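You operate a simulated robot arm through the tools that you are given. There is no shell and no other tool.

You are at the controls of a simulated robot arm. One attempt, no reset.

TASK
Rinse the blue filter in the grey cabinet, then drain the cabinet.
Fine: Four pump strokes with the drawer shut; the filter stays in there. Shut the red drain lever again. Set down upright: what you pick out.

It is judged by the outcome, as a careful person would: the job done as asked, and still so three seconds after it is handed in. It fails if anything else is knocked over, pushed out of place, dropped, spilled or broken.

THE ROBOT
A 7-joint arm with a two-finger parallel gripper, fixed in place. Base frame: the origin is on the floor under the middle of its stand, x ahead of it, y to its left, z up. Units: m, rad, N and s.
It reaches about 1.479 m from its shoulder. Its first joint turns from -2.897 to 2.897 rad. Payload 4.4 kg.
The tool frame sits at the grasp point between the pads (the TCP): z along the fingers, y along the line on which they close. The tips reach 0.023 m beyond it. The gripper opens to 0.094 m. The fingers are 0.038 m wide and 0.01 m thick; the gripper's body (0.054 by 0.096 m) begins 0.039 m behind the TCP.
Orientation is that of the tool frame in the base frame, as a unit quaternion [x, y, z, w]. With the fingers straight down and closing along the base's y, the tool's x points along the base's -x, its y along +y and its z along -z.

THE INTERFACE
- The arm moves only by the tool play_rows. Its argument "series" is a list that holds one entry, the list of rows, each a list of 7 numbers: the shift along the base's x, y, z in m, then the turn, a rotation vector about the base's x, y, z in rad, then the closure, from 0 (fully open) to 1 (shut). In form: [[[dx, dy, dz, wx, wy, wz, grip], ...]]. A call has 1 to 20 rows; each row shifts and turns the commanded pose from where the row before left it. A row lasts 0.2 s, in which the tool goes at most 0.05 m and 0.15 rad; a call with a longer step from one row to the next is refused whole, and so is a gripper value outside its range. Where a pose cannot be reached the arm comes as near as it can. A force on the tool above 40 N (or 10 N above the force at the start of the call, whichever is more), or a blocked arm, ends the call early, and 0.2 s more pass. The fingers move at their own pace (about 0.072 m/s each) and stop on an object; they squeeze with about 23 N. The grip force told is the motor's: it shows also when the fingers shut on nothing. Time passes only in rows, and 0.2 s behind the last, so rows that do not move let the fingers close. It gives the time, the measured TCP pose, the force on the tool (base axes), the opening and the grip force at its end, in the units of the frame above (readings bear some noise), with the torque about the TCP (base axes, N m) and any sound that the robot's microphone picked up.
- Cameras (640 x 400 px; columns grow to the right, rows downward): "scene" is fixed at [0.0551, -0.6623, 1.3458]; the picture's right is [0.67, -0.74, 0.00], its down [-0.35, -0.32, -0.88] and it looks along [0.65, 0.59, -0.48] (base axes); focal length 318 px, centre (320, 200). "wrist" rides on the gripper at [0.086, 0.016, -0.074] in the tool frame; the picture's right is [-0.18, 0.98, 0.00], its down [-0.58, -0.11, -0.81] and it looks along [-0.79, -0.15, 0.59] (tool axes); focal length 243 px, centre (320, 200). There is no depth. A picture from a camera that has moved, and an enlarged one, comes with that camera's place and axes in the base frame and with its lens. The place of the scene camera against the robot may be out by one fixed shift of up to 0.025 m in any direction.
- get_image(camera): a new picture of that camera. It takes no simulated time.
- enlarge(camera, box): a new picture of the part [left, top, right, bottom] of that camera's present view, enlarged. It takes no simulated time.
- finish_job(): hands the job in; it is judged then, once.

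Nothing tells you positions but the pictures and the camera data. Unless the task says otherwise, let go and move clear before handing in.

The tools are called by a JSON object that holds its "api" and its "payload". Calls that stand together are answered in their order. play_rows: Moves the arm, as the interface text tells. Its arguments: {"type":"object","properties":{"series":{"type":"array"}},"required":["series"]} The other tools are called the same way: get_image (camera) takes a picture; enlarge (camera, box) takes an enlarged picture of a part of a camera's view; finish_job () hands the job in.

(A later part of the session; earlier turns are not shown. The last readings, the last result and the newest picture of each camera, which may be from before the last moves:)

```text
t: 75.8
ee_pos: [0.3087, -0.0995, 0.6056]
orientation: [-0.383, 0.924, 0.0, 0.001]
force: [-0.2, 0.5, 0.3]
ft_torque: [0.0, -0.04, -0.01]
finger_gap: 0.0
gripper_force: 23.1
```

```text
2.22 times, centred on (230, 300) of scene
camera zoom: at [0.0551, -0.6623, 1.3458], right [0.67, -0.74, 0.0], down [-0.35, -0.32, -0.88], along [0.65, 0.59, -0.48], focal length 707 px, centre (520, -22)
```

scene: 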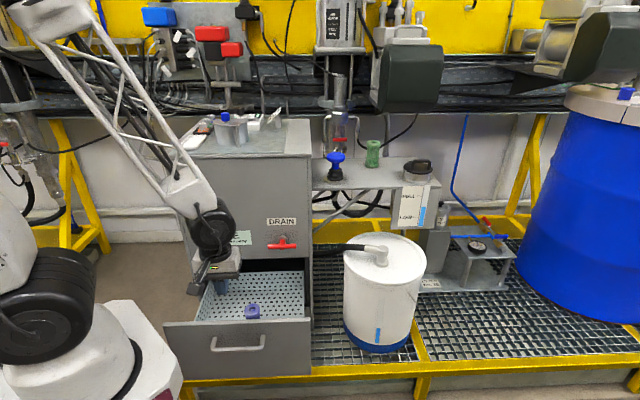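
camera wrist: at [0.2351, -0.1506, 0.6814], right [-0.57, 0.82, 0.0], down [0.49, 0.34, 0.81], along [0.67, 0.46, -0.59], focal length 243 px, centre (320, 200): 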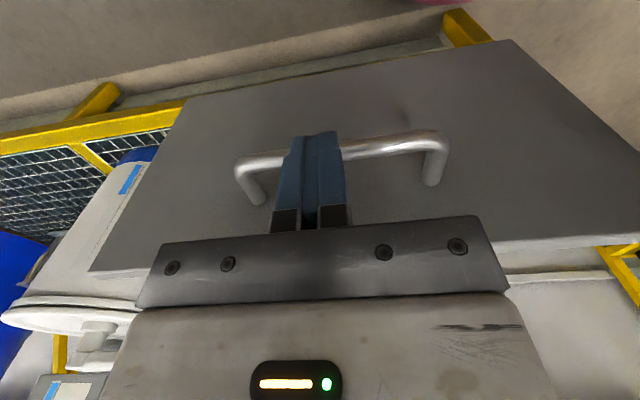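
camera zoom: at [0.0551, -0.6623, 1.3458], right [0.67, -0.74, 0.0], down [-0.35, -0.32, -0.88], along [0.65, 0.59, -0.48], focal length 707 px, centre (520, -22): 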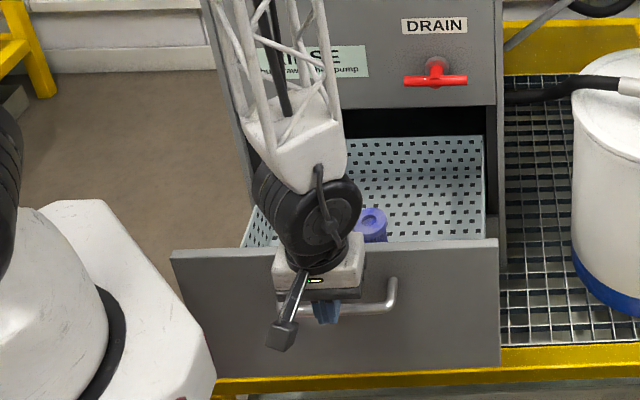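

{"api": "play_rows", "payload": {"series": [[[0.01, 0.01, 0, 0, 0, 0, 1.0], [0.01, 0.01, 0, 0, 0, 0, 1.0], [0.006, 0.006, 0, 0, 0, 0, 1.0], [0.004, 0.004, 0, 0, 0, 0, 1.0], [0.004, 0.004, 0, 0, 0, 0, 1.0], [0.004, 0.004, 0, 0, 0, 0, 1.0], [0.004, 0.004, 0, 0, 0, 0, 1.0], [0.005, 0.005, 0, 0, 0, 0, 1.0], [0.006, 0.006, 0, 0, 0, 0, 1.0], [0.007, 0.007, 0, 0, 0, 0, 1.0], [0.007, 0.007, 0, 0, 0, 0, 1.0], [0.007, 0.007, 0, 0, 0, 0, 1.0]]]}}

{"api": "get_image", "payload": {"camera": "scene"}}

```text
t: 78.4
ee_pos: [0.3802, -0.0293, 0.6054]
orientation: [-0.383, 0.924, -0.002, 0.0]
force: [-0.7, -2.9, 0.0]
ft_torque: [0.01, -0.05, -0.03]
finger_gap: 0.0001
gripper_force: 23.1
```

```text
taken
```

scene: 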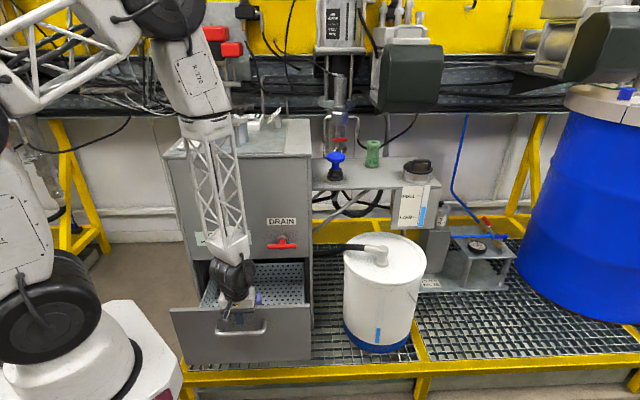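

The drawer is moving in smoothly and the filter still stands. I'll continue to about 0.13 m from shut.

{"api": "play_rows", "payload": {"series": [[[0.005, 0.005, 0, 0, 0, 0, 1.0], [0.007, 0.007, 0, 0, 0, 0, 1.0], [0.008, 0.008, 0, 0, 0, 0, 1.0], [0.008, 0.008, 0, 0, 0, 0, 1.0], [0.008, 0.008, 0, 0, 0, 0, 1.0], [0.008, 0.008, 0, 0, 0, 0, 1.0], [0.008, 0.008, 0, 0, 0, 0, 1.0], [0.008, 0.008, 0, 0, 0, 0, 1.0], [0.006, 0.006, 0, 0, 0, 0, 1.0], [0.004, 0.004, 0, 0, 0, 0, 1.0], [0.002, 0.002, 0, 0, 0, 0, 1.0]]]}}

{"api": "get_image", "payload": {"camera": "scene"}}

{"api": "get_image", "payload": {"camera": "wrist"}}

```text
t: 80.8
ee_pos: [0.4536, 0.0452, 0.6061]
orientation: [-0.384, 0.923, -0.001, 0.0]
force: [-1.0, -1.8, -0.2]
ft_torque: [0.03, -0.05, -0.02]
finger_gap: 0.0
gripper_force: 22.7
```

```text
taken
```

scene: 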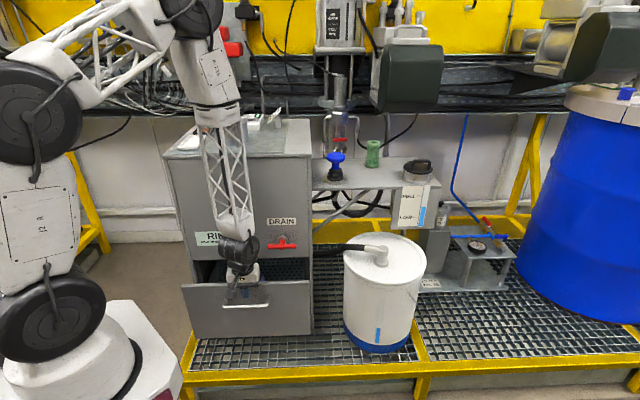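

```text
taken
camera wrist: at [0.3802, -0.006, 0.6812], right [-0.57, 0.82, 0.0], down [0.49, 0.34, 0.81], along [0.67, 0.46, -0.59], focal length 243 px, centre (320, 200)
```

wrist: 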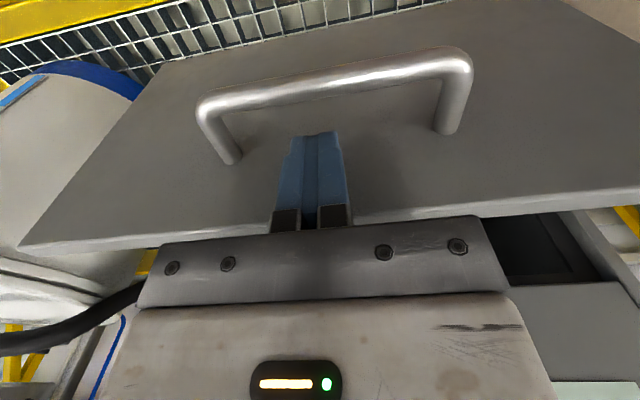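

About 0.12 m remains. I'll back off slightly, tilt the tool forward so the fingertips lead, and push the panel the rest of the way above the handle.

{"api": "play_rows", "payload": {"series": [[[-0.015, -0.015, 0, 0, 0, 0, 1.0], [-0.013, -0.013, 0, 0, 0, 0, 1.0], [0, 0, 0, 0.101, -0.101, 0, 1.0], [0, 0, 0, 0.101, -0.101, 0, 1.0], [0, 0, 0, 0.101, -0.101, 0, 1.0], [0, 0, 0, 0.101, -0.101, 0, 1.0], [0, 0, 0, 0.101, -0.101, 0, 1.0], [0, 0, -0.003, 0.101, -0.101, 0, 1.0], [0, 0, -0.003, 0.101, -0.101, 0, 1.0], [0, 0, 0, 0, 0, 0, 1.0], [0, 0, 0, 0, 0, 0, 1.0]]]}}

{"api": "get_image", "payload": {"camera": "scene"}}

{"api": "get_image", "payload": {"camera": "wrist"}}

```text
t: 83.2
ee_pos: [0.425, 0.0152, 0.5997]
orientation: [-0.336, 0.811, 0.182, 0.443]
force: [0.1, 0.3, -0.2]
ft_torque: [-0.01, 0.03, -0.02]
finger_gap: 0.0
gripper_force: 22.3
```

```text
taken
```

scene: 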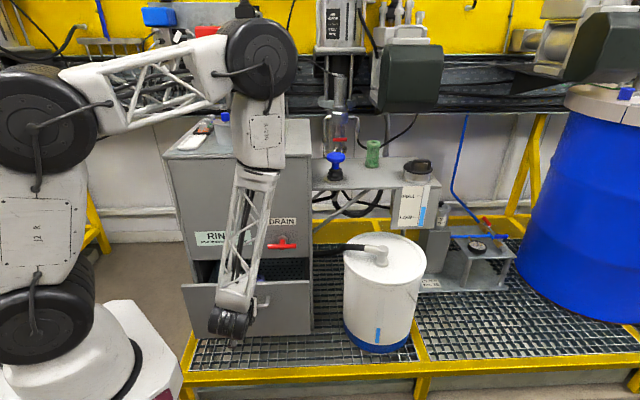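

```text
taken
camera wrist: at [0.3367, -0.0509, 0.568], right [-0.62, 0.77, 0.15], down [-0.18, -0.33, 0.92], along [0.76, 0.55, 0.35], focal length 243 px, centre (320, 200)
```

wrist: 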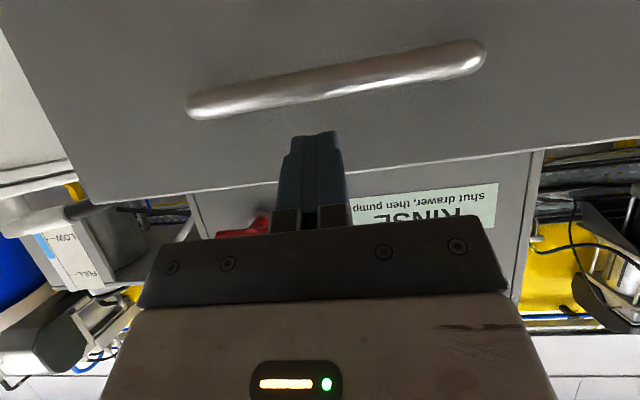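

With this much tilt the forearm leans forward and could meet the cabinet's top edge. I'll reduce the tilt to about 30°, which still keeps the hand clear of the face, then look again.

{"api": "play_rows", "payload": {"series": [[[0, 0, 0.002, -0.0841, 0.0841, 0, 1.0], [0, 0, 0.002, -0.0841, 0.0841, 0, 1.0], [0, 0, 0.002, -0.0841, 0.0841, 0, 1.0], [0, 0, 0, -0.0841, 0.0841, 0, 1.0], [0, 0, 0, 0, 0, 0, 1.0]]]}}

{"api": "get_image", "payload": {"camera": "scene"}}

{"api": "get_image", "payload": {"camera": "wrist"}}

```text
t: 84.4
ee_pos: [0.4269, 0.0157, 0.6059]
orientation: [-0.371, 0.892, 0.099, 0.239]
force: [-0.2, 0.1, 1.1]
ft_torque: [0.01, 0.01, 0.01]
finger_gap: 0.0
gripper_force: 23.5
```

```text
taken
```

scene: 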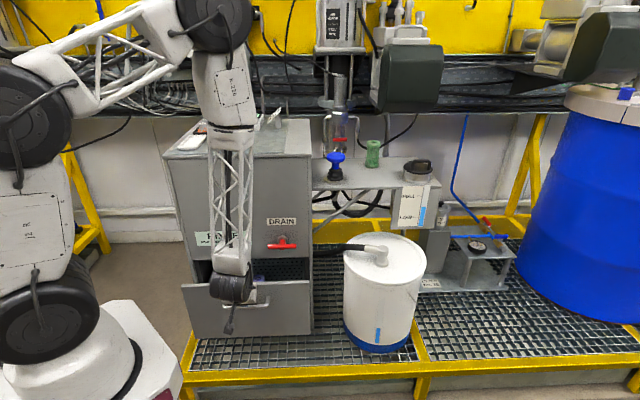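

```text
taken
camera wrist: at [0.3346, -0.0525, 0.6282], right [-0.58, 0.81, 0.09], down [0.15, 0.0, 0.99], along [0.8, 0.59, -0.12], focal length 243 px, centre (320, 200)
```

wrist: 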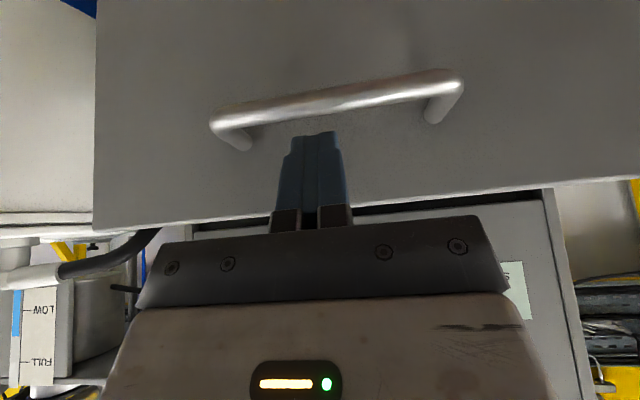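

The forearm would still come close to the cabinet's top edge. The earlier handle pose (tool turned the other way) kept the forearm well back, so I'll switch to that orientation for the final push.

{"api": "play_rows", "payload": {"series": [[[-0.014, -0.014, 0.02, -0.0926, 0.0926, 0, 1.0], [-0.014, -0.014, 0.02, -0.0926, 0.0926, 0, 1.0], [0, 0, 0.01, -0.0926, 0.0926, 0, 1.0], [0, 0, 0, -0.0926, 0.0926, 0, 1.0], [0, 0, 0, 0, 0, -0.1428, 1.0], [0, 0, 0, 0, 0, -0.1428, 1.0], [0, 0, 0, 0, 0, -0.1428, 1.0], [0, 0, 0, 0, 0, -0.1428, 1.0], [0, 0, 0, 0, 0, -0.1428, 1.0], [0, 0, 0, 0, 0, -0.1428, 1.0], [0, 0, 0, 0, 0, -0.1428, 1.0], [0, 0, 0, 0, 0, -0.1428, 1.0], [0, 0, 0, 0, 0, -0.1428, 1.0], [0, 0, 0, 0, 0, -0.1428, 1.0], [0, 0, 0, 0, 0, -0.1428, 1.0], [0, 0, 0, 0, 0, 0, 1.0]]]}}

{"api": "get_image", "payload": {"camera": "scene"}}

```text
t: 87.8
ee_pos: [0.3964, -0.0127, 0.655]
orientation: [0.382, 0.924, -0.001, 0.0]
force: [-0.4, -0.7, 0.8]
ft_torque: [0.0, 0.01, -0.04]
finger_gap: 0.0
gripper_force: 23.0
```

```text
taken
```

scene: 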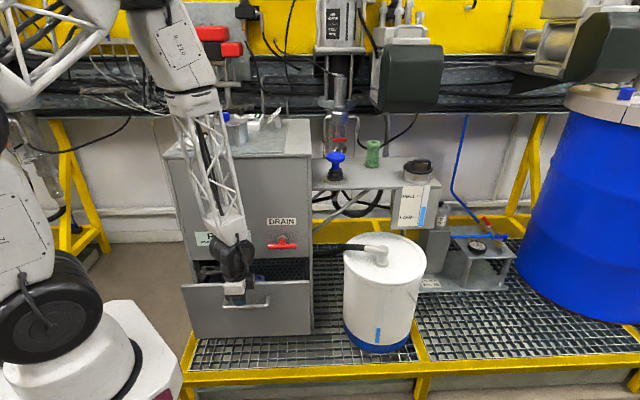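

{"api": "play_rows", "payload": {"series": [[[0, 0, -0.008, 0.101, -0.101, 0, 1.0], [0, 0, -0.008, 0.101, -0.101, 0, 1.0], [0, 0, -0.008, 0.101, -0.101, 0, 1.0], [0, 0, -0.008, 0.101, -0.101, 0, 1.0], [0, 0, -0.008, 0.101, -0.101, 0, 1.0], [0, 0, -0.008, 0.101, -0.101, 0, 1.0], [0, 0, -0.008, 0.101, -0.101, 0, 1.0], [0, 0, 0, 0, 0, 0, 1.0], [0, 0, 0, 0, 0, 0, 1.0]]]}}

{"api": "get_image", "payload": {"camera": "scene"}}

{"api": "get_image", "payload": {"camera": "wrist"}}

```text
t: 89.8
ee_pos: [0.3969, -0.0115, 0.6005]
orientation: [0.335, 0.811, 0.443, 0.184]
force: [0.5, 0.2, -0.2]
ft_torque: [0.0, 0.01, 0.01]
finger_gap: 0.0
gripper_force: 23.4
```

```text
taken
```

scene: 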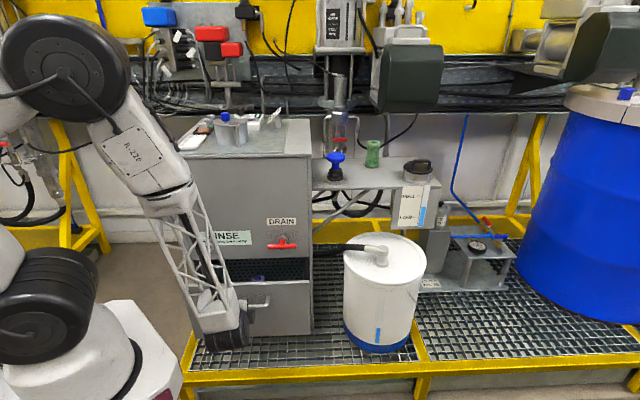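

```text
taken
camera wrist: at [0.2981, 0.011, 0.655], right [0.51, 0.25, 0.83], down [-0.11, -0.93, 0.35], along [0.86, -0.27, -0.44], focal length 243 px, centre (320, 200)
```

wrist: 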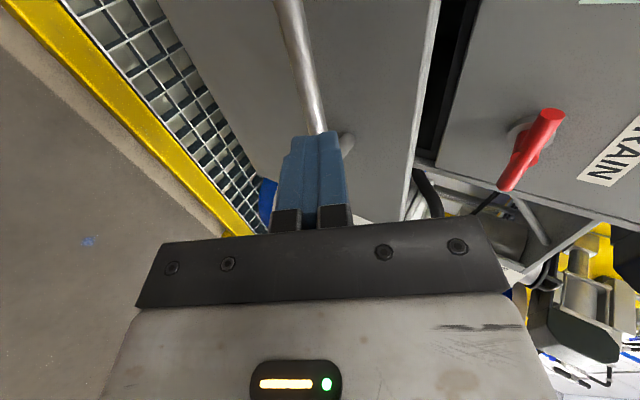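

{"api": "play_rows", "payload": {"series": [[[0.012, 0.012, 0, 0, 0, 0, 1.0], [0.012, 0.012, 0, 0, 0, 0, 1.0], [0.012, 0.012, 0, 0, 0, 0, 1.0], [0.008, 0.008, 0, 0, 0, 0, 1.0], [0.004, 0.004, 0, 0, 0, 0, 1.0], [0.004, 0.004, 0, 0, 0, 0, 1.0], [0.004, 0.004, 0, 0, 0, 0, 1.0], [0.006, 0.006, 0, 0, 0, 0, 1.0], [0.007, 0.007, 0, 0, 0, 0, 1.0], [0.007, 0.007, 0, 0, 0, 0, 1.0], [0.007, 0.007, 0, 0, 0, 0, 1.0], [0.007, 0.007, 0, 0, 0, 0, 1.0], [0.007, 0.007, 0, 0, 0, 0, 1.0], [0.007, 0.007, 0, 0, 0, 0, 1.0]]]}}

{"api": "get_image", "payload": {"camera": "scene"}}

```text
t: 92.8
ee_pos: [0.4995, 0.0894, 0.6002]
orientation: [0.335, 0.811, 0.443, 0.184]
force: [-0.8, -1.3, 2.0]
ft_torque: [-0.02, -0.06, -0.08]
finger_gap: 0.0
gripper_force: 22.6
```

```text
taken
```

scene: 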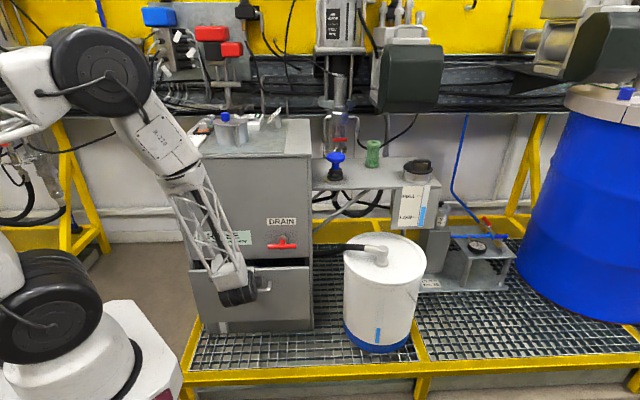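

About 5 cm remains. I'll push on slowly until the drawer seats.

{"api": "play_rows", "payload": {"series": [[[0.005, 0.005, 0, 0, 0, 0, 1.0], [0.006, 0.006, 0, 0, 0, 0, 1.0], [0.006, 0.006, 0, 0, 0, 0, 1.0], [0.006, 0.006, 0, 0, 0, 0, 1.0], [0.004, 0.004, 0, 0, 0, 0, 1.0], [0.003, 0.003, 0, 0, 0, 0, 1.0], [0.003, 0.003, 0, 0, 0, 0, 1.0], [0.002, 0.002, 0, 0, 0, 0, 1.0], [0.002, 0.002, 0, 0, 0, 0, 1.0], [0.002, 0.002, 0, 0, 0, 0, 1.0]]]}}

{"api": "get_image", "payload": {"camera": "wrist"}}

{"api": "get_image", "payload": {"camera": "scene"}}

```text
t: 94.9
ee_pos: [0.538, 0.1287, 0.6001]
orientation: [0.336, 0.811, 0.443, 0.183]
force: [-13.1, -11.2, 14.8]
ft_torque: [0.24, -0.18, 0.09]
finger_gap: 0.0002
gripper_force: 23.0
stopped in row 10: the force on the tool passed its limit at 58 N (the readings are from after the stop); the commanded pose is now the measured one
```

```text
taken
camera wrist: at [0.4386, 0.1513, 0.6549], right [0.51, 0.25, 0.83], down [-0.11, -0.93, 0.35], along [0.85, -0.27, -0.45], focal length 243 px, centre (320, 200)
```

wrist: 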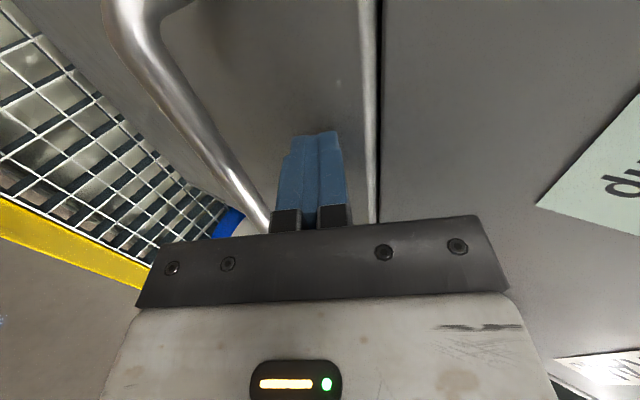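

```text
taken
```

scene: 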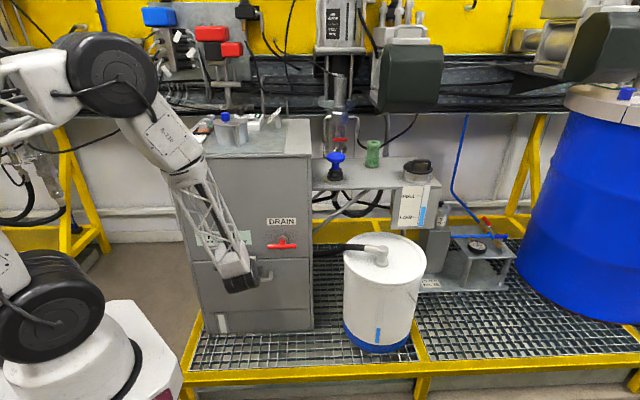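

The drawer is shut: it hit its stop and the panel is flush with the face. Next I retreat, straighten the tool and rise, heading for the pump knob.

{"api": "play_rows", "payload": {"series": [[[-0.015, -0.015, 0.005, 0, 0, 0, 1.0], [-0.02, -0.02, 0.01, 0, 0, 0, 1.0], [-0.025, -0.025, 0.01, 0, 0, 0, 1.0], [-0.025, -0.025, 0.01, 0, 0, 0, 1.0], [0, 0, 0.045, -0.101, 0.101, 0, 1.0], [0, 0, 0.045, -0.101, 0.101, 0, 1.0], [0, 0, 0.045, -0.101, 0.101, 0, 1.0], [0, 0, 0.045, -0.101, 0.101, 0, 1.0], [0, 0, 0.045, -0.101, 0.101, 0, 1.0], [0, 0, 0.045, -0.101, 0.101, 0, 1.0], [0, 0, 0.045, -0.101, 0.101, 0, 1.0], [0, 0, 0.045, 0, 0, 0.1428, 1.0], [0, 0, 0.045, 0, 0, 0.1428, 1.0], [0, 0, 0.045, 0, 0, 0.1428, 1.0], [0, 0, 0.02, 0, 0, 0.1428, 1.0], [0, 0, 0, 0, 0, 0.1428, 1.0], [0, 0, 0, 0, 0, 0.1428, 1.0], [0, 0, 0, 0, 0, 0.1428, 1.0], [0, 0, 0, 0, 0, 0.1428, 1.0], [0, 0, 0, 0, 0, 0.1428, 1.0]]]}}

{"api": "play_rows", "payload": {"series": [[[0, 0, 0, 0, 0, 0.1428, 1.0], [0, 0, 0, 0, 0, 0.1428, 1.0], [0, 0, 0, 0, 0, 0, 1.0]]]}}

{"api": "get_image", "payload": {"camera": "scene"}}

{"api": "enlarge", "payload": {"camera": "scene", "box": [160, 200, 340, 350]}}

```text
t: 99.1
ee_pos: [0.4542, 0.0437, 1.1044]
orientation: [-0.248, 0.969, -0.001, 0.0]
force: [0.4, 0.9, -0.2]
ft_torque: [-0.01, 0.01, 0.01]
finger_gap: 0.0
gripper_force: 23.4
```

```text
t: 99.9
ee_pos: [0.452, 0.0451, 1.104]
orientation: [-0.383, 0.924, -0.001, 0.0]
force: [-0.9, -0.5, -0.3]
ft_torque: [0.02, -0.03, -0.04]
finger_gap: 0.0
gripper_force: 22.5
```

```text
taken
```

scene: 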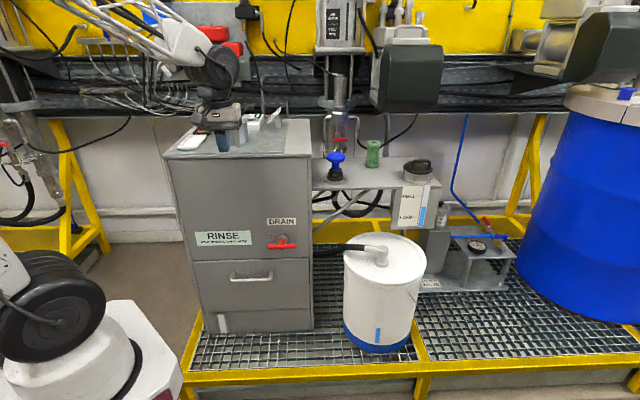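

```text
2.67 times, centred on (250, 275) of scene
camera zoom: at [0.0551, -0.6623, 1.3458], right [0.67, -0.74, 0.0], down [-0.35, -0.32, -0.88], along [0.65, 0.59, -0.48], focal length 848 px, centre (507, 0)
```

zoom: 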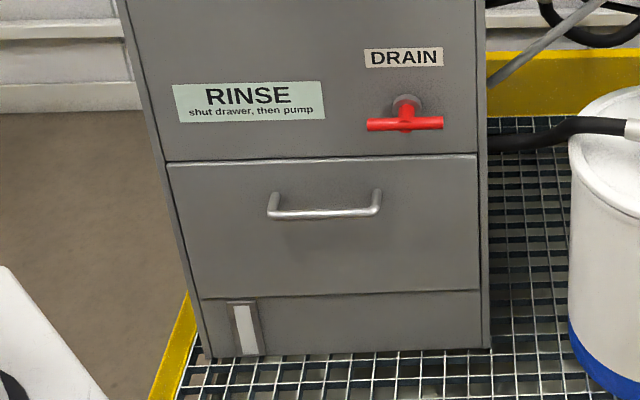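

The drawer is shut exactly as at the start, and the cabinet's sight glass is empty. Now I move along the front to face the pump knob and measure it.

{"api": "play_rows", "payload": {"series": [[[0.0325, -0.0315, 0.003, 0, 0, 0, 1.0], [0.0325, -0.0315, 0.003, 0, 0, 0, 1.0], [0.0325, -0.0315, 0.003, 0, 0, 0, 1.0], [0.0325, -0.0315, 0.003, 0, 0, 0, 1.0], [0.0325, -0.0315, 0.003, 0, 0, 0, 1.0], [0.0325, -0.0315, 0.003, 0, 0, 0, 1.0], [0.0325, -0.0315, 0.003, 0, 0, 0, 1.0], [0, 0, 0, 0, 0, 0, 1.0]]]}}

{"api": "get_image", "payload": {"camera": "wrist"}}

{"api": "enlarge", "payload": {"camera": "wrist", "box": [240, 100, 440, 225]}}

```text
t: 101.7
ee_pos: [0.6844, -0.179, 1.129]
orientation: [-0.383, 0.924, -0.002, 0.001]
force: [-0.1, 0.5, 0.0]
ft_torque: [-0.03, -0.02, -0.02]
finger_gap: 0.0001
gripper_force: 23.0
```

```text
taken
camera wrist: at [0.6105, -0.2305, 1.2039], right [-0.56, 0.83, 0.0], down [0.49, 0.34, 0.81], along [0.67, 0.45, -0.59], focal length 243 px, centre (320, 200)
```

wrist: 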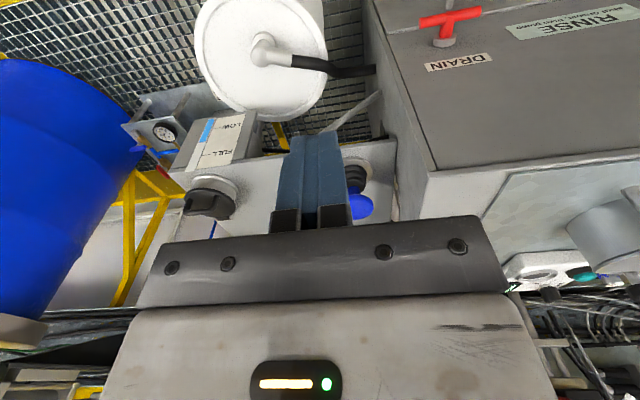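

```text
3.20 times, centred on (340, 162) of wrist
camera zoom: at [0.6105, -0.2305, 1.2039], right [-0.56, 0.83, 0.0], down [0.49, 0.34, 0.81], along [0.67, 0.45, -0.59], focal length 776 px, centre (256, 320)
```

zoom: 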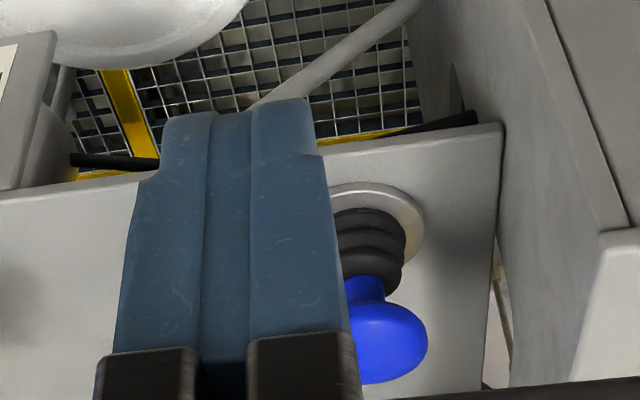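

{"api": "play_rows", "payload": {"series": [[[0, 0, 0, 0, 0, 0, 0], [0, 0, 0, 0, 0, 0, 0], [0, 0, 0, 0, 0, 0, 0]]]}}

{"api": "enlarge", "payload": {"camera": "wrist", "box": [240, 100, 440, 225]}}

```text
t: 102.5
ee_pos: [0.6823, -0.1807, 1.1284]
orientation: [-0.383, 0.924, -0.001, 0.0]
force: [-0.1, -0.1, -0.3]
ft_torque: [-0.01, 0.01, -0.01]
finger_gap: 0.0939
gripper_force: 0.1
```

```text
3.20 times, centred on (340, 162) of wrist
camera zoom: at [0.6102, -0.2301, 1.2039], right [-0.56, 0.83, 0.0], down [0.49, 0.34, 0.81], along [0.67, 0.45, -0.59], focal length 776 px, centre (256, 320)
```

zoom: 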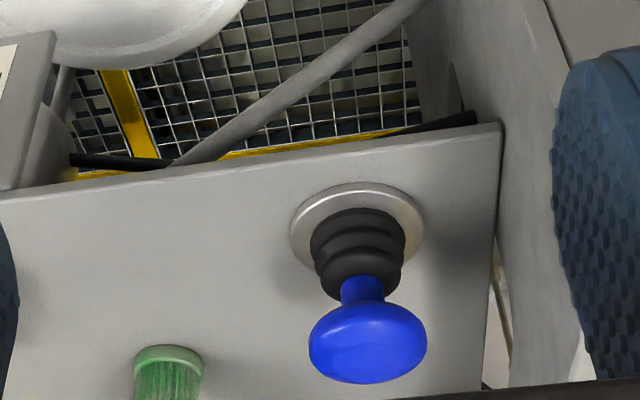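

The knob centre triangulates to (0.878, 0.030, 0.950) with a radius of about 0.035 and its top near z 0.966. I'll close the fingers and move above it.

{"api": "play_rows", "payload": {"series": [[[0.028, 0.0302, -0.004, 0, 0, 0, 0.5], [0.028, 0.0302, -0.008, 0, 0, 0, 1.0], [0.028, 0.0302, -0.008, 0, 0, 0, 1.0], [0.028, 0.0302, -0.008, 0, 0, 0, 1.0], [0.028, 0.0302, -0.008, 0, 0, 0, 1.0], [0.028, 0.0302, -0.008, 0, 0, 0, 1.0], [0.028, 0.0302, -0.008, 0, 0, 0, 1.0], [0, 0, 0, 0, 0, 0, 1.0]]]}}

{"api": "get_image", "payload": {"camera": "wrist"}}

{"api": "enlarge", "payload": {"camera": "scene", "box": [270, 80, 430, 200]}}

```text
t: 104.3
ee_pos: [0.8799, 0.0376, 1.0768]
orientation: [-0.382, 0.924, -0.001, 0.0]
force: [-0.2, -0.9, 0.0]
ft_torque: [0.0, 0.01, 0.02]
finger_gap: 0.0
gripper_force: 22.9
```

```text
taken
camera wrist: at [0.8067, -0.013, 1.151], right [-0.56, 0.83, 0.0], down [0.49, 0.34, 0.81], along [0.67, 0.45, -0.59], focal length 243 px, centre (320, 200)
```

wrist: 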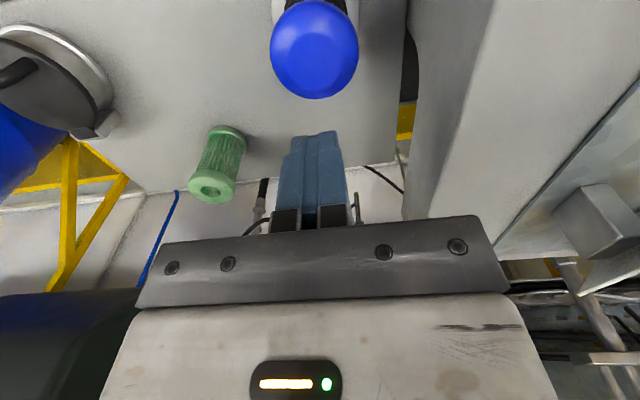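

```text
3.33 times, centred on (350, 140) of scene
camera zoom: at [0.0551, -0.6623, 1.3458], right [0.67, -0.74, 0.0], down [-0.35, -0.32, -0.88], along [0.65, 0.59, -0.48], focal length 1060 px, centre (220, 400)
```

zoom: 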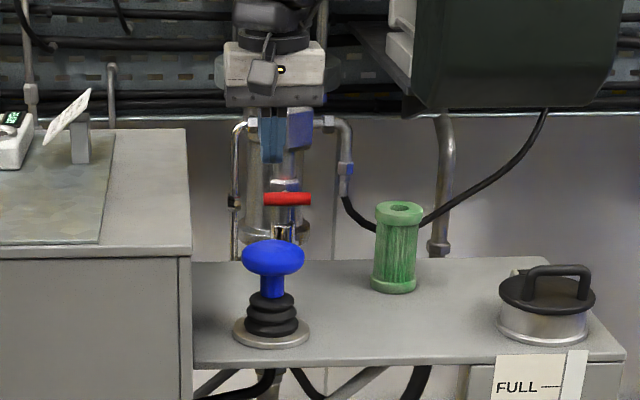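

{"api": "play_rows", "payload": {"series": [[[-0.002, -0.006, -0.03, 0, 0, 0, 1.0], [0, 0, -0.03, 0, 0, 0, 1.0], [0, 0, -0.018, 0, 0, 0, 1.0], [0, 0, 0, 0, 0, 0, 1.0]]]}}

{"api": "enlarge", "payload": {"camera": "scene", "box": [290, 100, 390, 200]}}

{"api": "get_image", "payload": {"camera": "wrist"}}

```text
t: 105.3
ee_pos: [0.8767, 0.0299, 0.9974]
orientation: [-0.383, 0.924, -0.002, 0.001]
force: [0.4, -0.7, 0.5]
ft_torque: [0.01, 0.03, -0.01]
finger_gap: 0.0
gripper_force: 23.2
```

```text
4.00 times, centred on (340, 150) of scene
camera zoom: at [0.0551, -0.6623, 1.3458], right [0.67, -0.74, 0.0], down [-0.35, -0.32, -0.88], along [0.65, 0.59, -0.48], focal length 1272 px, centre (240, 400)
```

zoom: 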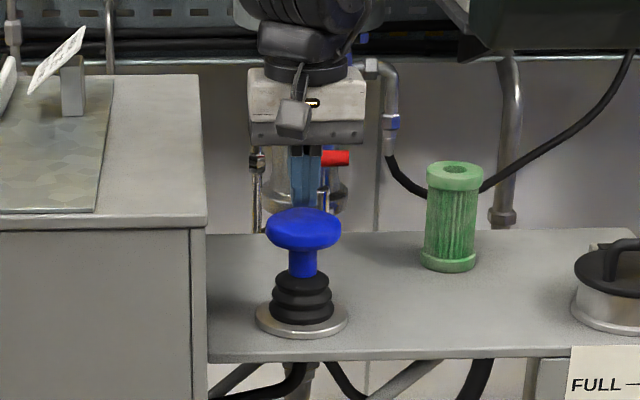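

```text
taken
camera wrist: at [0.8031, -0.0202, 1.0721], right [-0.56, 0.83, 0.0], down [0.49, 0.34, 0.81], along [0.67, 0.45, -0.59], focal length 243 px, centre (320, 200)
```

wrist: 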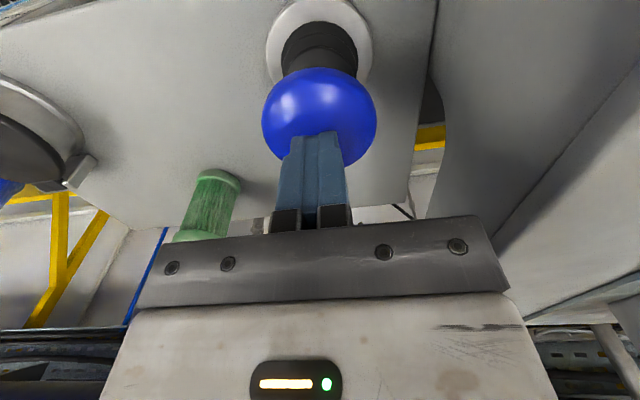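

I'm centred about 8 mm above the knob. First stroke: press down steadily until it bottoms out, watching the force.

{"api": "play_rows", "payload": {"series": [[[0, 0, -0.008, 0, 0, 0, 1.0], [0, 0, -0.008, 0, 0, 0, 1.0], [0, 0, -0.008, 0, 0, 0, 1.0], [0, 0, -0.006, 0, 0, 0, 1.0]]]}}

{"api": "enlarge", "payload": {"camera": "scene", "box": [290, 100, 390, 200]}}

```text
t: 106.3
ee_pos: [0.8762, 0.0296, 0.9665]
orientation: [-0.383, 0.924, -0.002, 0.001]
force: [0.8, 3.1, 6.7]
ft_torque: [0.04, 0.13, -0.04]
finger_gap: 0.0001
gripper_force: 22.9
```

```text
4.00 times, centred on (340, 150) of scene
camera zoom: at [0.0551, -0.6623, 1.3458], right [0.67, -0.74, 0.0], down [-0.35, -0.32, -0.88], along [0.65, 0.59, -0.48], focal length 1272 px, centre (240, 400)
```

zoom: 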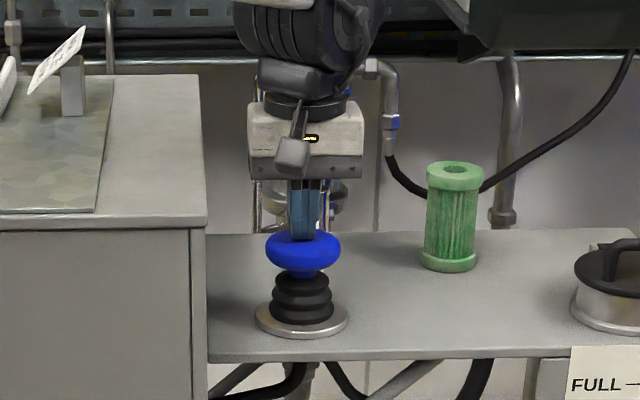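

The knob goes down with a light spring force of about 7 N. I'll continue to the bottom.

{"api": "play_rows", "payload": {"series": [[[0, 0, -0.005, 0, 0, 0, 1.0], [0, 0, -0.004, 0, 0, 0, 1.0], [0, 0, -0.003, 0, 0, 0, 1.0], [0, 0, -0.003, 0, 0, 0, 1.0], [0, 0, -0.003, 0, 0, 0, 1.0], [0, 0, -0.003, 0, 0, 0, 1.0], [0, 0, -0.003, 0, 0, 0, 1.0], [0, 0, -0.003, 0, 0, 0, 1.0]]]}}

{"api": "enlarge", "payload": {"camera": "scene", "box": [290, 100, 450, 240]}}

```text
t: 107.3
ee_pos: [0.8761, 0.0283, 0.9556]
orientation: [-0.383, 0.924, -0.002, 0.002]
force: [-6.7, 1.8, 10.1]
ft_torque: [-0.12, 0.27, -0.13]
finger_gap: 0.0
gripper_force: 22.7
stopped in row 4: the force on the tool passed its limit at 44 N (the readings are from after the stop); the commanded pose is now the measured one
```

```text
2.86 times, centred on (370, 170) of scene
camera zoom: at [0.0551, -0.6623, 1.3458], right [0.67, -0.74, 0.0], down [-0.35, -0.32, -0.88], along [0.65, 0.59, -0.48], focal length 908 px, centre (177, 286)
```

zoom: 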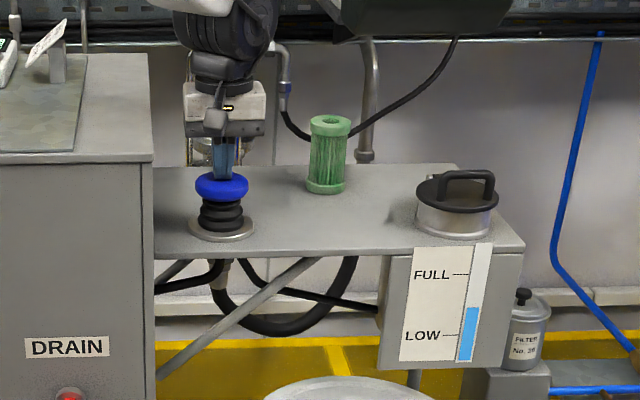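

The knob bottomed at the force stop, after about 33 mm of travel. The reservoir level dropped slightly, so one stroke has counted. Now I release fully and check.

{"api": "play_rows", "payload": {"series": [[[0, 0, 0.01, 0, 0, 0, 1.0], [0, 0, 0.012, 0, 0, 0, 1.0], [0, 0, 0.012, 0, 0, 0, 1.0], [0, 0, 0.012, 0, 0, 0, 1.0], [0, 0, 0, 0, 0, 0, 1.0], [0, 0, 0, 0, 0, 0, 1.0]]]}}

{"api": "enlarge", "payload": {"camera": "scene", "box": [290, 100, 450, 240]}}

{"api": "enlarge", "payload": {"camera": "scene", "box": [180, 200, 320, 350]}}

```text
t: 108.7
ee_pos: [0.8757, 0.0282, 1.0016]
orientation: [-0.382, 0.924, -0.002, 0.002]
force: [1.1, -0.5, 0.9]
ft_torque: [0.01, 0.01, -0.01]
finger_gap: 0.0
gripper_force: 23.2
```

```text
2.86 times, centred on (370, 170) of scene
camera zoom: at [0.0551, -0.6623, 1.3458], right [0.67, -0.74, 0.0], down [-0.35, -0.32, -0.88], along [0.65, 0.59, -0.48], focal length 908 px, centre (177, 286)
```

zoom: 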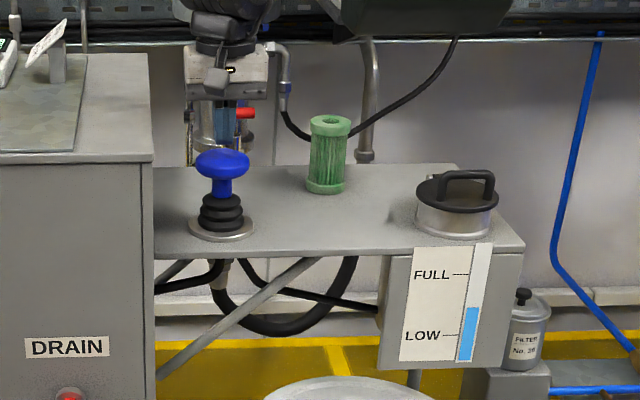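

```text
2.67 times, centred on (250, 275) of scene
camera zoom: at [0.0551, -0.6623, 1.3458], right [0.67, -0.74, 0.0], down [-0.35, -0.32, -0.88], along [0.65, 0.59, -0.48], focal length 848 px, centre (507, 0)
```

zoom: 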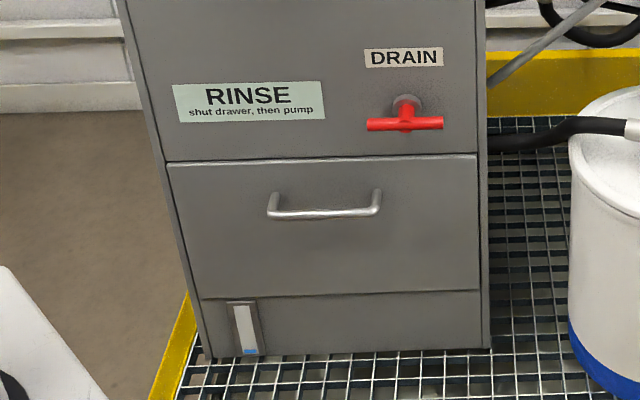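

Stroke 1 is confirmed: the knob returned, and the cabinet sight glass shows a little blue. Stroke 2.

{"api": "play_rows", "payload": {"series": [[[0, 0, -0.01, 0, 0, 0, 1.0], [0, 0, -0.01, 0, 0, 0, 1.0], [0, 0, -0.01, 0, 0, 0, 1.0], [0, 0, -0.006, 0, 0, 0, 1.0], [0, 0, -0.004, 0, 0, 0, 1.0], [0, 0, -0.003, 0, 0, 0, 1.0], [0, 0, -0.003, 0, 0, 0, 1.0], [0, 0, -0.002, 0, 0, 0, 1.0], [0, 0, -0.002, 0, 0, 0, 1.0]]]}}

{"api": "play_rows", "payload": {"series": [[[0, 0, 0.01, 0, 0, 0, 1.0], [0, 0, 0.012, 0, 0, 0, 1.0], [0, 0, 0.012, 0, 0, 0, 1.0], [0, 0, 0.012, 0, 0, 0, 1.0], [0, 0, 0, 0, 0, 0, 1.0], [0, 0, 0, 0, 0, 0, 1.0]]]}}

{"api": "enlarge", "payload": {"camera": "scene", "box": [290, 100, 450, 240]}}

{"api": "enlarge", "payload": {"camera": "scene", "box": [180, 200, 320, 350]}}

```text
t: 110.6
ee_pos: [0.8759, 0.0272, 0.9566]
orientation: [-0.382, 0.924, -0.002, 0.003]
force: [-4.1, 0.7, 12.0]
ft_torque: [-0.11, 0.32, -0.11]
finger_gap: 0.0
gripper_force: 23.3
stopped in row 9: the force on the tool passed its limit at 45 N (the readings are from after the stop); the commanded pose is now the measured one
```

```text
t: 112.0
ee_pos: [0.8762, 0.0294, 0.9999]
orientation: [-0.382, 0.924, -0.002, 0.003]
force: [0.3, 0.4, 0.1]
ft_torque: [-0.02, 0.0, 0.0]
finger_gap: 0.0002
gripper_force: 23.4
```

```text
2.86 times, centred on (370, 170) of scene
camera zoom: at [0.0551, -0.6623, 1.3458], right [0.67, -0.74, 0.0], down [-0.35, -0.32, -0.88], along [0.65, 0.59, -0.48], focal length 908 px, centre (177, 286)
```

zoom: 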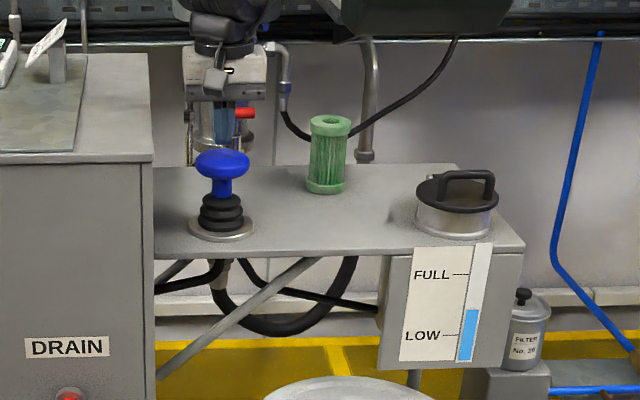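

```text
2.67 times, centred on (250, 275) of scene
camera zoom: at [0.0551, -0.6623, 1.3458], right [0.67, -0.74, 0.0], down [-0.35, -0.32, -0.88], along [0.65, 0.59, -0.48], focal length 848 px, centre (507, 0)
```

zoom: 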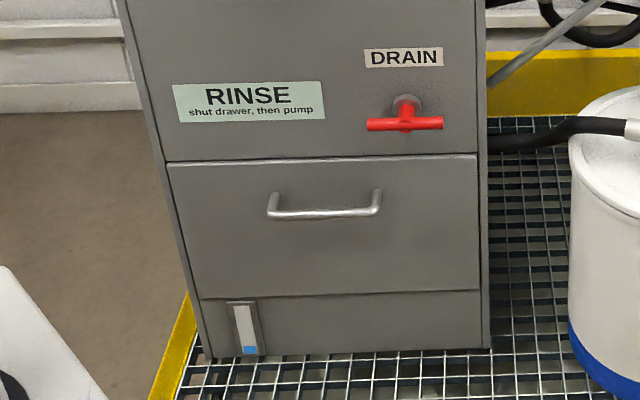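

{"api": "enlarge", "payload": {"camera": "scene", "box": [210, 305, 240, 340]}}

{"api": "enlarge", "payload": {"camera": "scene", "box": [395, 180, 435, 230]}}

```text
11.43 times, centred on (225, 322) of scene
camera zoom: at [0.0551, -0.6623, 1.3458], right [0.67, -0.74, 0.0], down [-0.35, -0.32, -0.88], along [0.65, 0.59, -0.48], focal length 3634 px, centre (1406, -1200)
```

zoom: 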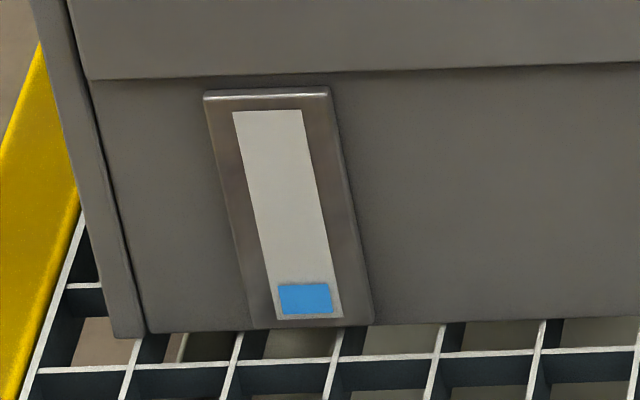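

```text
8.00 times, centred on (415, 205) of scene
camera zoom: at [0.0551, -0.6623, 1.3458], right [0.67, -0.74, 0.0], down [-0.35, -0.32, -0.88], along [0.65, 0.59, -0.48], focal length 2544 px, centre (-440, 160)
```

zoom: 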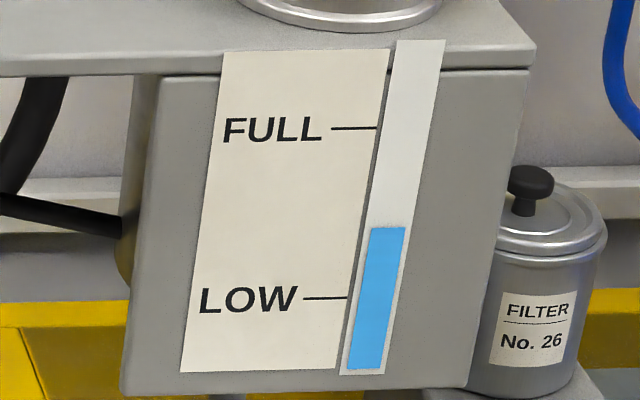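

After two strokes, the cabinet glass shows about 30 px of blue and the reservoir is at 227. These are good baselines for counting. Stroke 3.

{"api": "play_rows", "payload": {"series": [[[0, 0, -0.01, 0, 0, 0, 1.0], [0, 0, -0.01, 0, 0, 0, 1.0], [0, 0, -0.01, 0, 0, 0, 1.0], [0, 0, -0.006, 0, 0, 0, 1.0], [0, 0, -0.004, 0, 0, 0, 1.0], [0, 0, -0.003, 0, 0, 0, 1.0], [0, 0, -0.003, 0, 0, 0, 1.0], [0, 0, -0.002, 0, 0, 0, 1.0], [0, 0, -0.002, 0, 0, 0, 1.0]]]}}

{"api": "play_rows", "payload": {"series": [[[0, 0, 0.01, 0, 0, 0, 1.0], [0, 0, 0.012, 0, 0, 0, 1.0], [0, 0, 0.012, 0, 0, 0, 1.0], [0, 0, 0.012, 0, 0, 0, 1.0], [0, 0, 0, 0, 0, 0, 1.0], [0, 0, 0, 0, 0, 0, 1.0]]]}}

{"api": "enlarge", "payload": {"camera": "scene", "box": [290, 100, 450, 240]}}

{"api": "enlarge", "payload": {"camera": "scene", "box": [210, 305, 240, 340]}}

{"api": "enlarge", "payload": {"camera": "scene", "box": [395, 180, 435, 230]}}

```text
t: 113.9
ee_pos: [0.8762, 0.0286, 0.9556]
orientation: [-0.382, 0.924, -0.004, 0.005]
force: [-3.8, 0.8, 11.3]
ft_torque: [-0.13, 0.28, -0.13]
finger_gap: 0.0
gripper_force: 22.9
stopped in row 9: the force on the tool passed its limit at 46 N (the readings are from after the stop); the commanded pose is now the measured one
```

```text
t: 115.3
ee_pos: [0.8757, 0.0274, 0.9995]
orientation: [-0.382, 0.924, -0.004, 0.004]
force: [0.0, 0.1, 0.1]
ft_torque: [-0.03, -0.02, -0.01]
finger_gap: 0.0
gripper_force: 23.1
```

```text
2.86 times, centred on (370, 170) of scene
camera zoom: at [0.0551, -0.6623, 1.3458], right [0.67, -0.74, 0.0], down [-0.35, -0.32, -0.88], along [0.65, 0.59, -0.48], focal length 908 px, centre (177, 286)
```

zoom: 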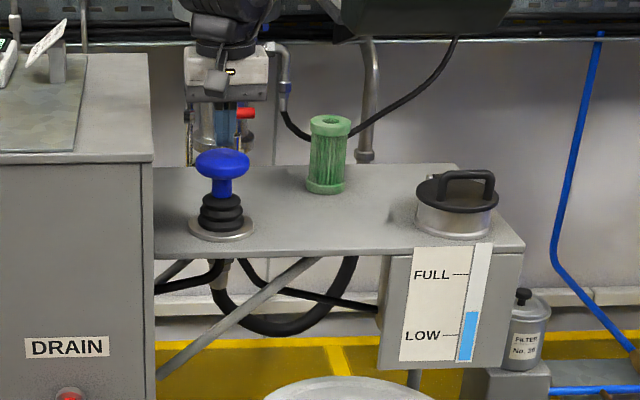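

```text
11.43 times, centred on (225, 322) of scene
camera zoom: at [0.0551, -0.6623, 1.3458], right [0.67, -0.74, 0.0], down [-0.35, -0.32, -0.88], along [0.65, 0.59, -0.48], focal length 3634 px, centre (1406, -1200)
```

zoom: 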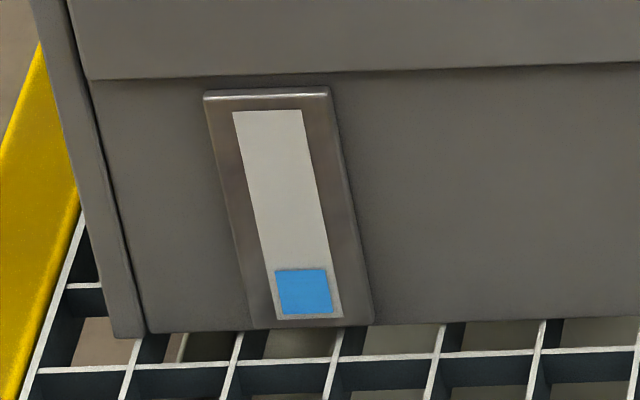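

```text
8.00 times, centred on (415, 205) of scene
camera zoom: at [0.0551, -0.6623, 1.3458], right [0.67, -0.74, 0.0], down [-0.35, -0.32, -0.88], along [0.65, 0.59, -0.48], focal length 2544 px, centre (-440, 160)
```

zoom: 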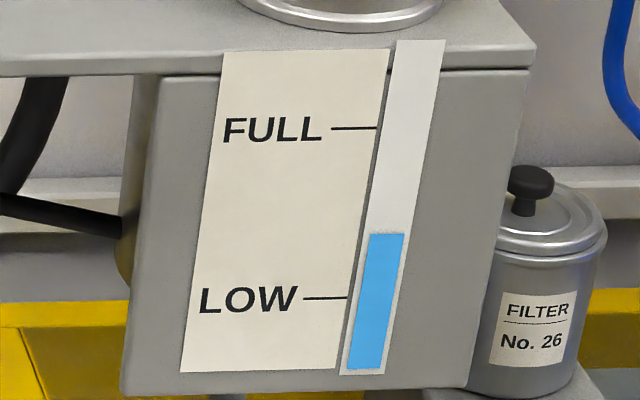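

Three strokes are confirmed: 44 px in the glass, the reservoir down one more notch. Stroke 4.

{"api": "play_rows", "payload": {"series": [[[0, 0, -0.01, 0, 0, 0, 1.0], [0, 0, -0.01, 0, 0, 0, 1.0], [0, 0, -0.01, 0, 0, 0, 1.0], [0, 0, -0.006, 0, 0, 0, 1.0], [0, 0, -0.004, 0, 0, 0, 1.0], [0, 0, -0.003, 0, 0, 0, 1.0], [0, 0, -0.003, 0, 0, 0, 1.0], [0, 0, -0.002, 0, 0, 0, 1.0], [0, 0, -0.002, 0, 0, 0, 1.0]]]}}

{"api": "play_rows", "payload": {"series": [[[0, 0, 0.01, 0, 0, 0, 1.0], [0, 0, 0.012, 0, 0, 0, 1.0], [0, 0, 0.012, 0, 0, 0, 1.0], [0, 0, 0.02, 0, 0, 0, 1.0], [0, 0, 0.03, 0, 0, 0, 1.0], [0, 0, 0.03, 0, 0, 0, 1.0]]]}}

{"api": "enlarge", "payload": {"camera": "scene", "box": [290, 100, 450, 240]}}

{"api": "enlarge", "payload": {"camera": "scene", "box": [210, 305, 240, 340]}}

{"api": "enlarge", "payload": {"camera": "scene", "box": [395, 180, 435, 230]}}

```text
t: 117.2
ee_pos: [0.876, 0.0271, 0.956]
orientation: [-0.382, 0.924, -0.003, 0.005]
force: [-5.0, -0.6, 12.7]
ft_torque: [-0.15, 0.27, -0.06]
finger_gap: 0.0
gripper_force: 22.8
stopped in row 9: the force on the tool passed its limit at 45 N (the readings are from after the stop); the commanded pose is now the measured one
```

```text
t: 118.6
ee_pos: [0.8755, 0.0275, 1.0695]
orientation: [-0.382, 0.924, -0.003, 0.004]
force: [-0.4, 0.5, -1.4]
ft_torque: [0.0, -0.04, -0.03]
finger_gap: 0.0001
gripper_force: 23.6
```

```text
2.86 times, centred on (370, 170) of scene
camera zoom: at [0.0551, -0.6623, 1.3458], right [0.67, -0.74, 0.0], down [-0.35, -0.32, -0.88], along [0.65, 0.59, -0.48], focal length 908 px, centre (177, 286)
```

zoom: 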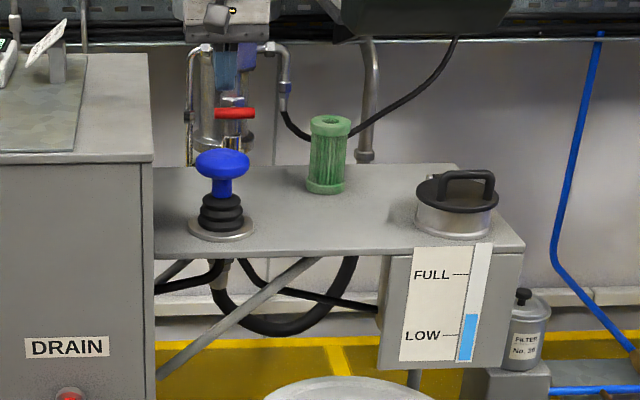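

```text
11.43 times, centred on (225, 322) of scene
camera zoom: at [0.0551, -0.6623, 1.3458], right [0.67, -0.74, 0.0], down [-0.35, -0.32, -0.88], along [0.65, 0.59, -0.48], focal length 3634 px, centre (1406, -1200)
```

zoom: 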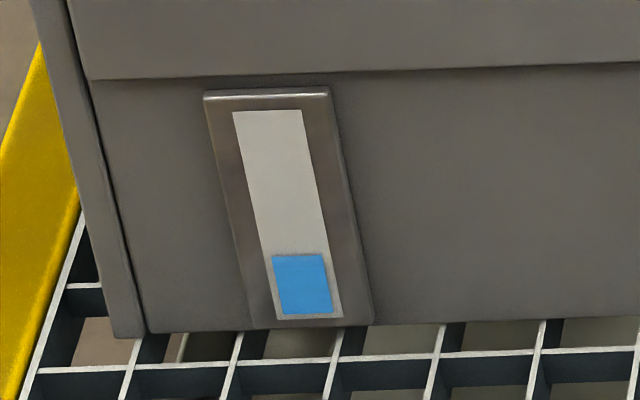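

```text
8.00 times, centred on (415, 205) of scene
camera zoom: at [0.0551, -0.6623, 1.3458], right [0.67, -0.74, 0.0], down [-0.35, -0.32, -0.88], along [0.65, 0.59, -0.48], focal length 2544 px, centre (-440, 160)
```

zoom: 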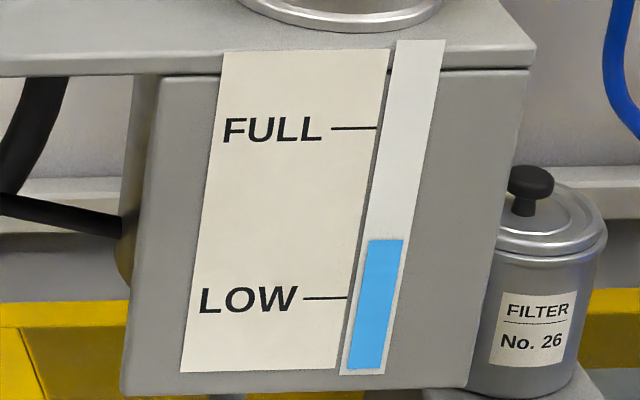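

Four strokes are confirmed: 59 px in the glass and the knob back up. Now the drain lever. I'll back out from the shelf and swing to the tilted pose in front of the lever.

{"api": "play_rows", "payload": {"series": [[[0, 0, 0.03, 0, 0, 0, 1.0], [-0.03, -0.03, 0, 0, 0, 0, 1.0], [-0.03, -0.03, 0, 0, 0, 0, 1.0], [-0.03, -0.03, 0, 0, 0, 0, 1.0], [-0.03, -0.03, 0, 0, 0, 0, 1.0], [-0.03, -0.03, 0, 0, 0, 0, 1.0], [-0.03, -0.03, 0, 0, 0, 0, 1.0], [-0.03, -0.03, 0, 0, 0, 0, 1.0], [-0.0332, 0.0332, 0, 0, 0, -0.1428, 1.0], [-0.0332, 0.0332, 0, 0, 0, -0.1428, 1.0], [-0.0332, 0.0332, 0, 0, 0, -0.1428, 1.0], [-0.0332, 0.0332, 0, 0, 0, -0.1428, 1.0], [-0.0332, 0.0332, 0, 0, 0, -0.1428, 1.0], [0, 0, -0.03, 0, 0, -0.1428, 1.0], [0, 0, -0.03, 0, 0, -0.1428, 1.0], [0, 0, -0.03, 0, 0, -0.1428, 1.0], [0, 0, -0.03, 0, 0, -0.1428, 1.0], [0, 0, -0.03, 0, 0, -0.1428, 1.0], [0, 0, -0.03, 0, 0, -0.1428, 1.0], [0, 0, 0, 0, 0, 0, 1.0]]]}}

{"api": "get_image", "payload": {"camera": "scene"}}

```text
t: 122.8
ee_pos: [0.4989, -0.0196, 0.917]
orientation: [0.383, 0.924, -0.005, 0.002]
force: [-0.5, 0.5, -1.2]
ft_torque: [0.0, 0.04, -0.05]
finger_gap: 0.0002
gripper_force: 23.2
```

```text
taken
```

scene: 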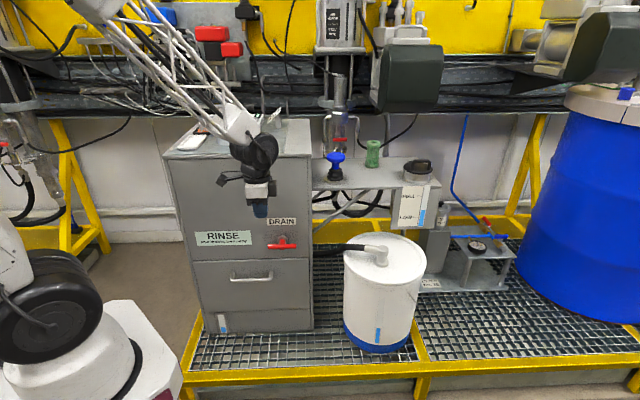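

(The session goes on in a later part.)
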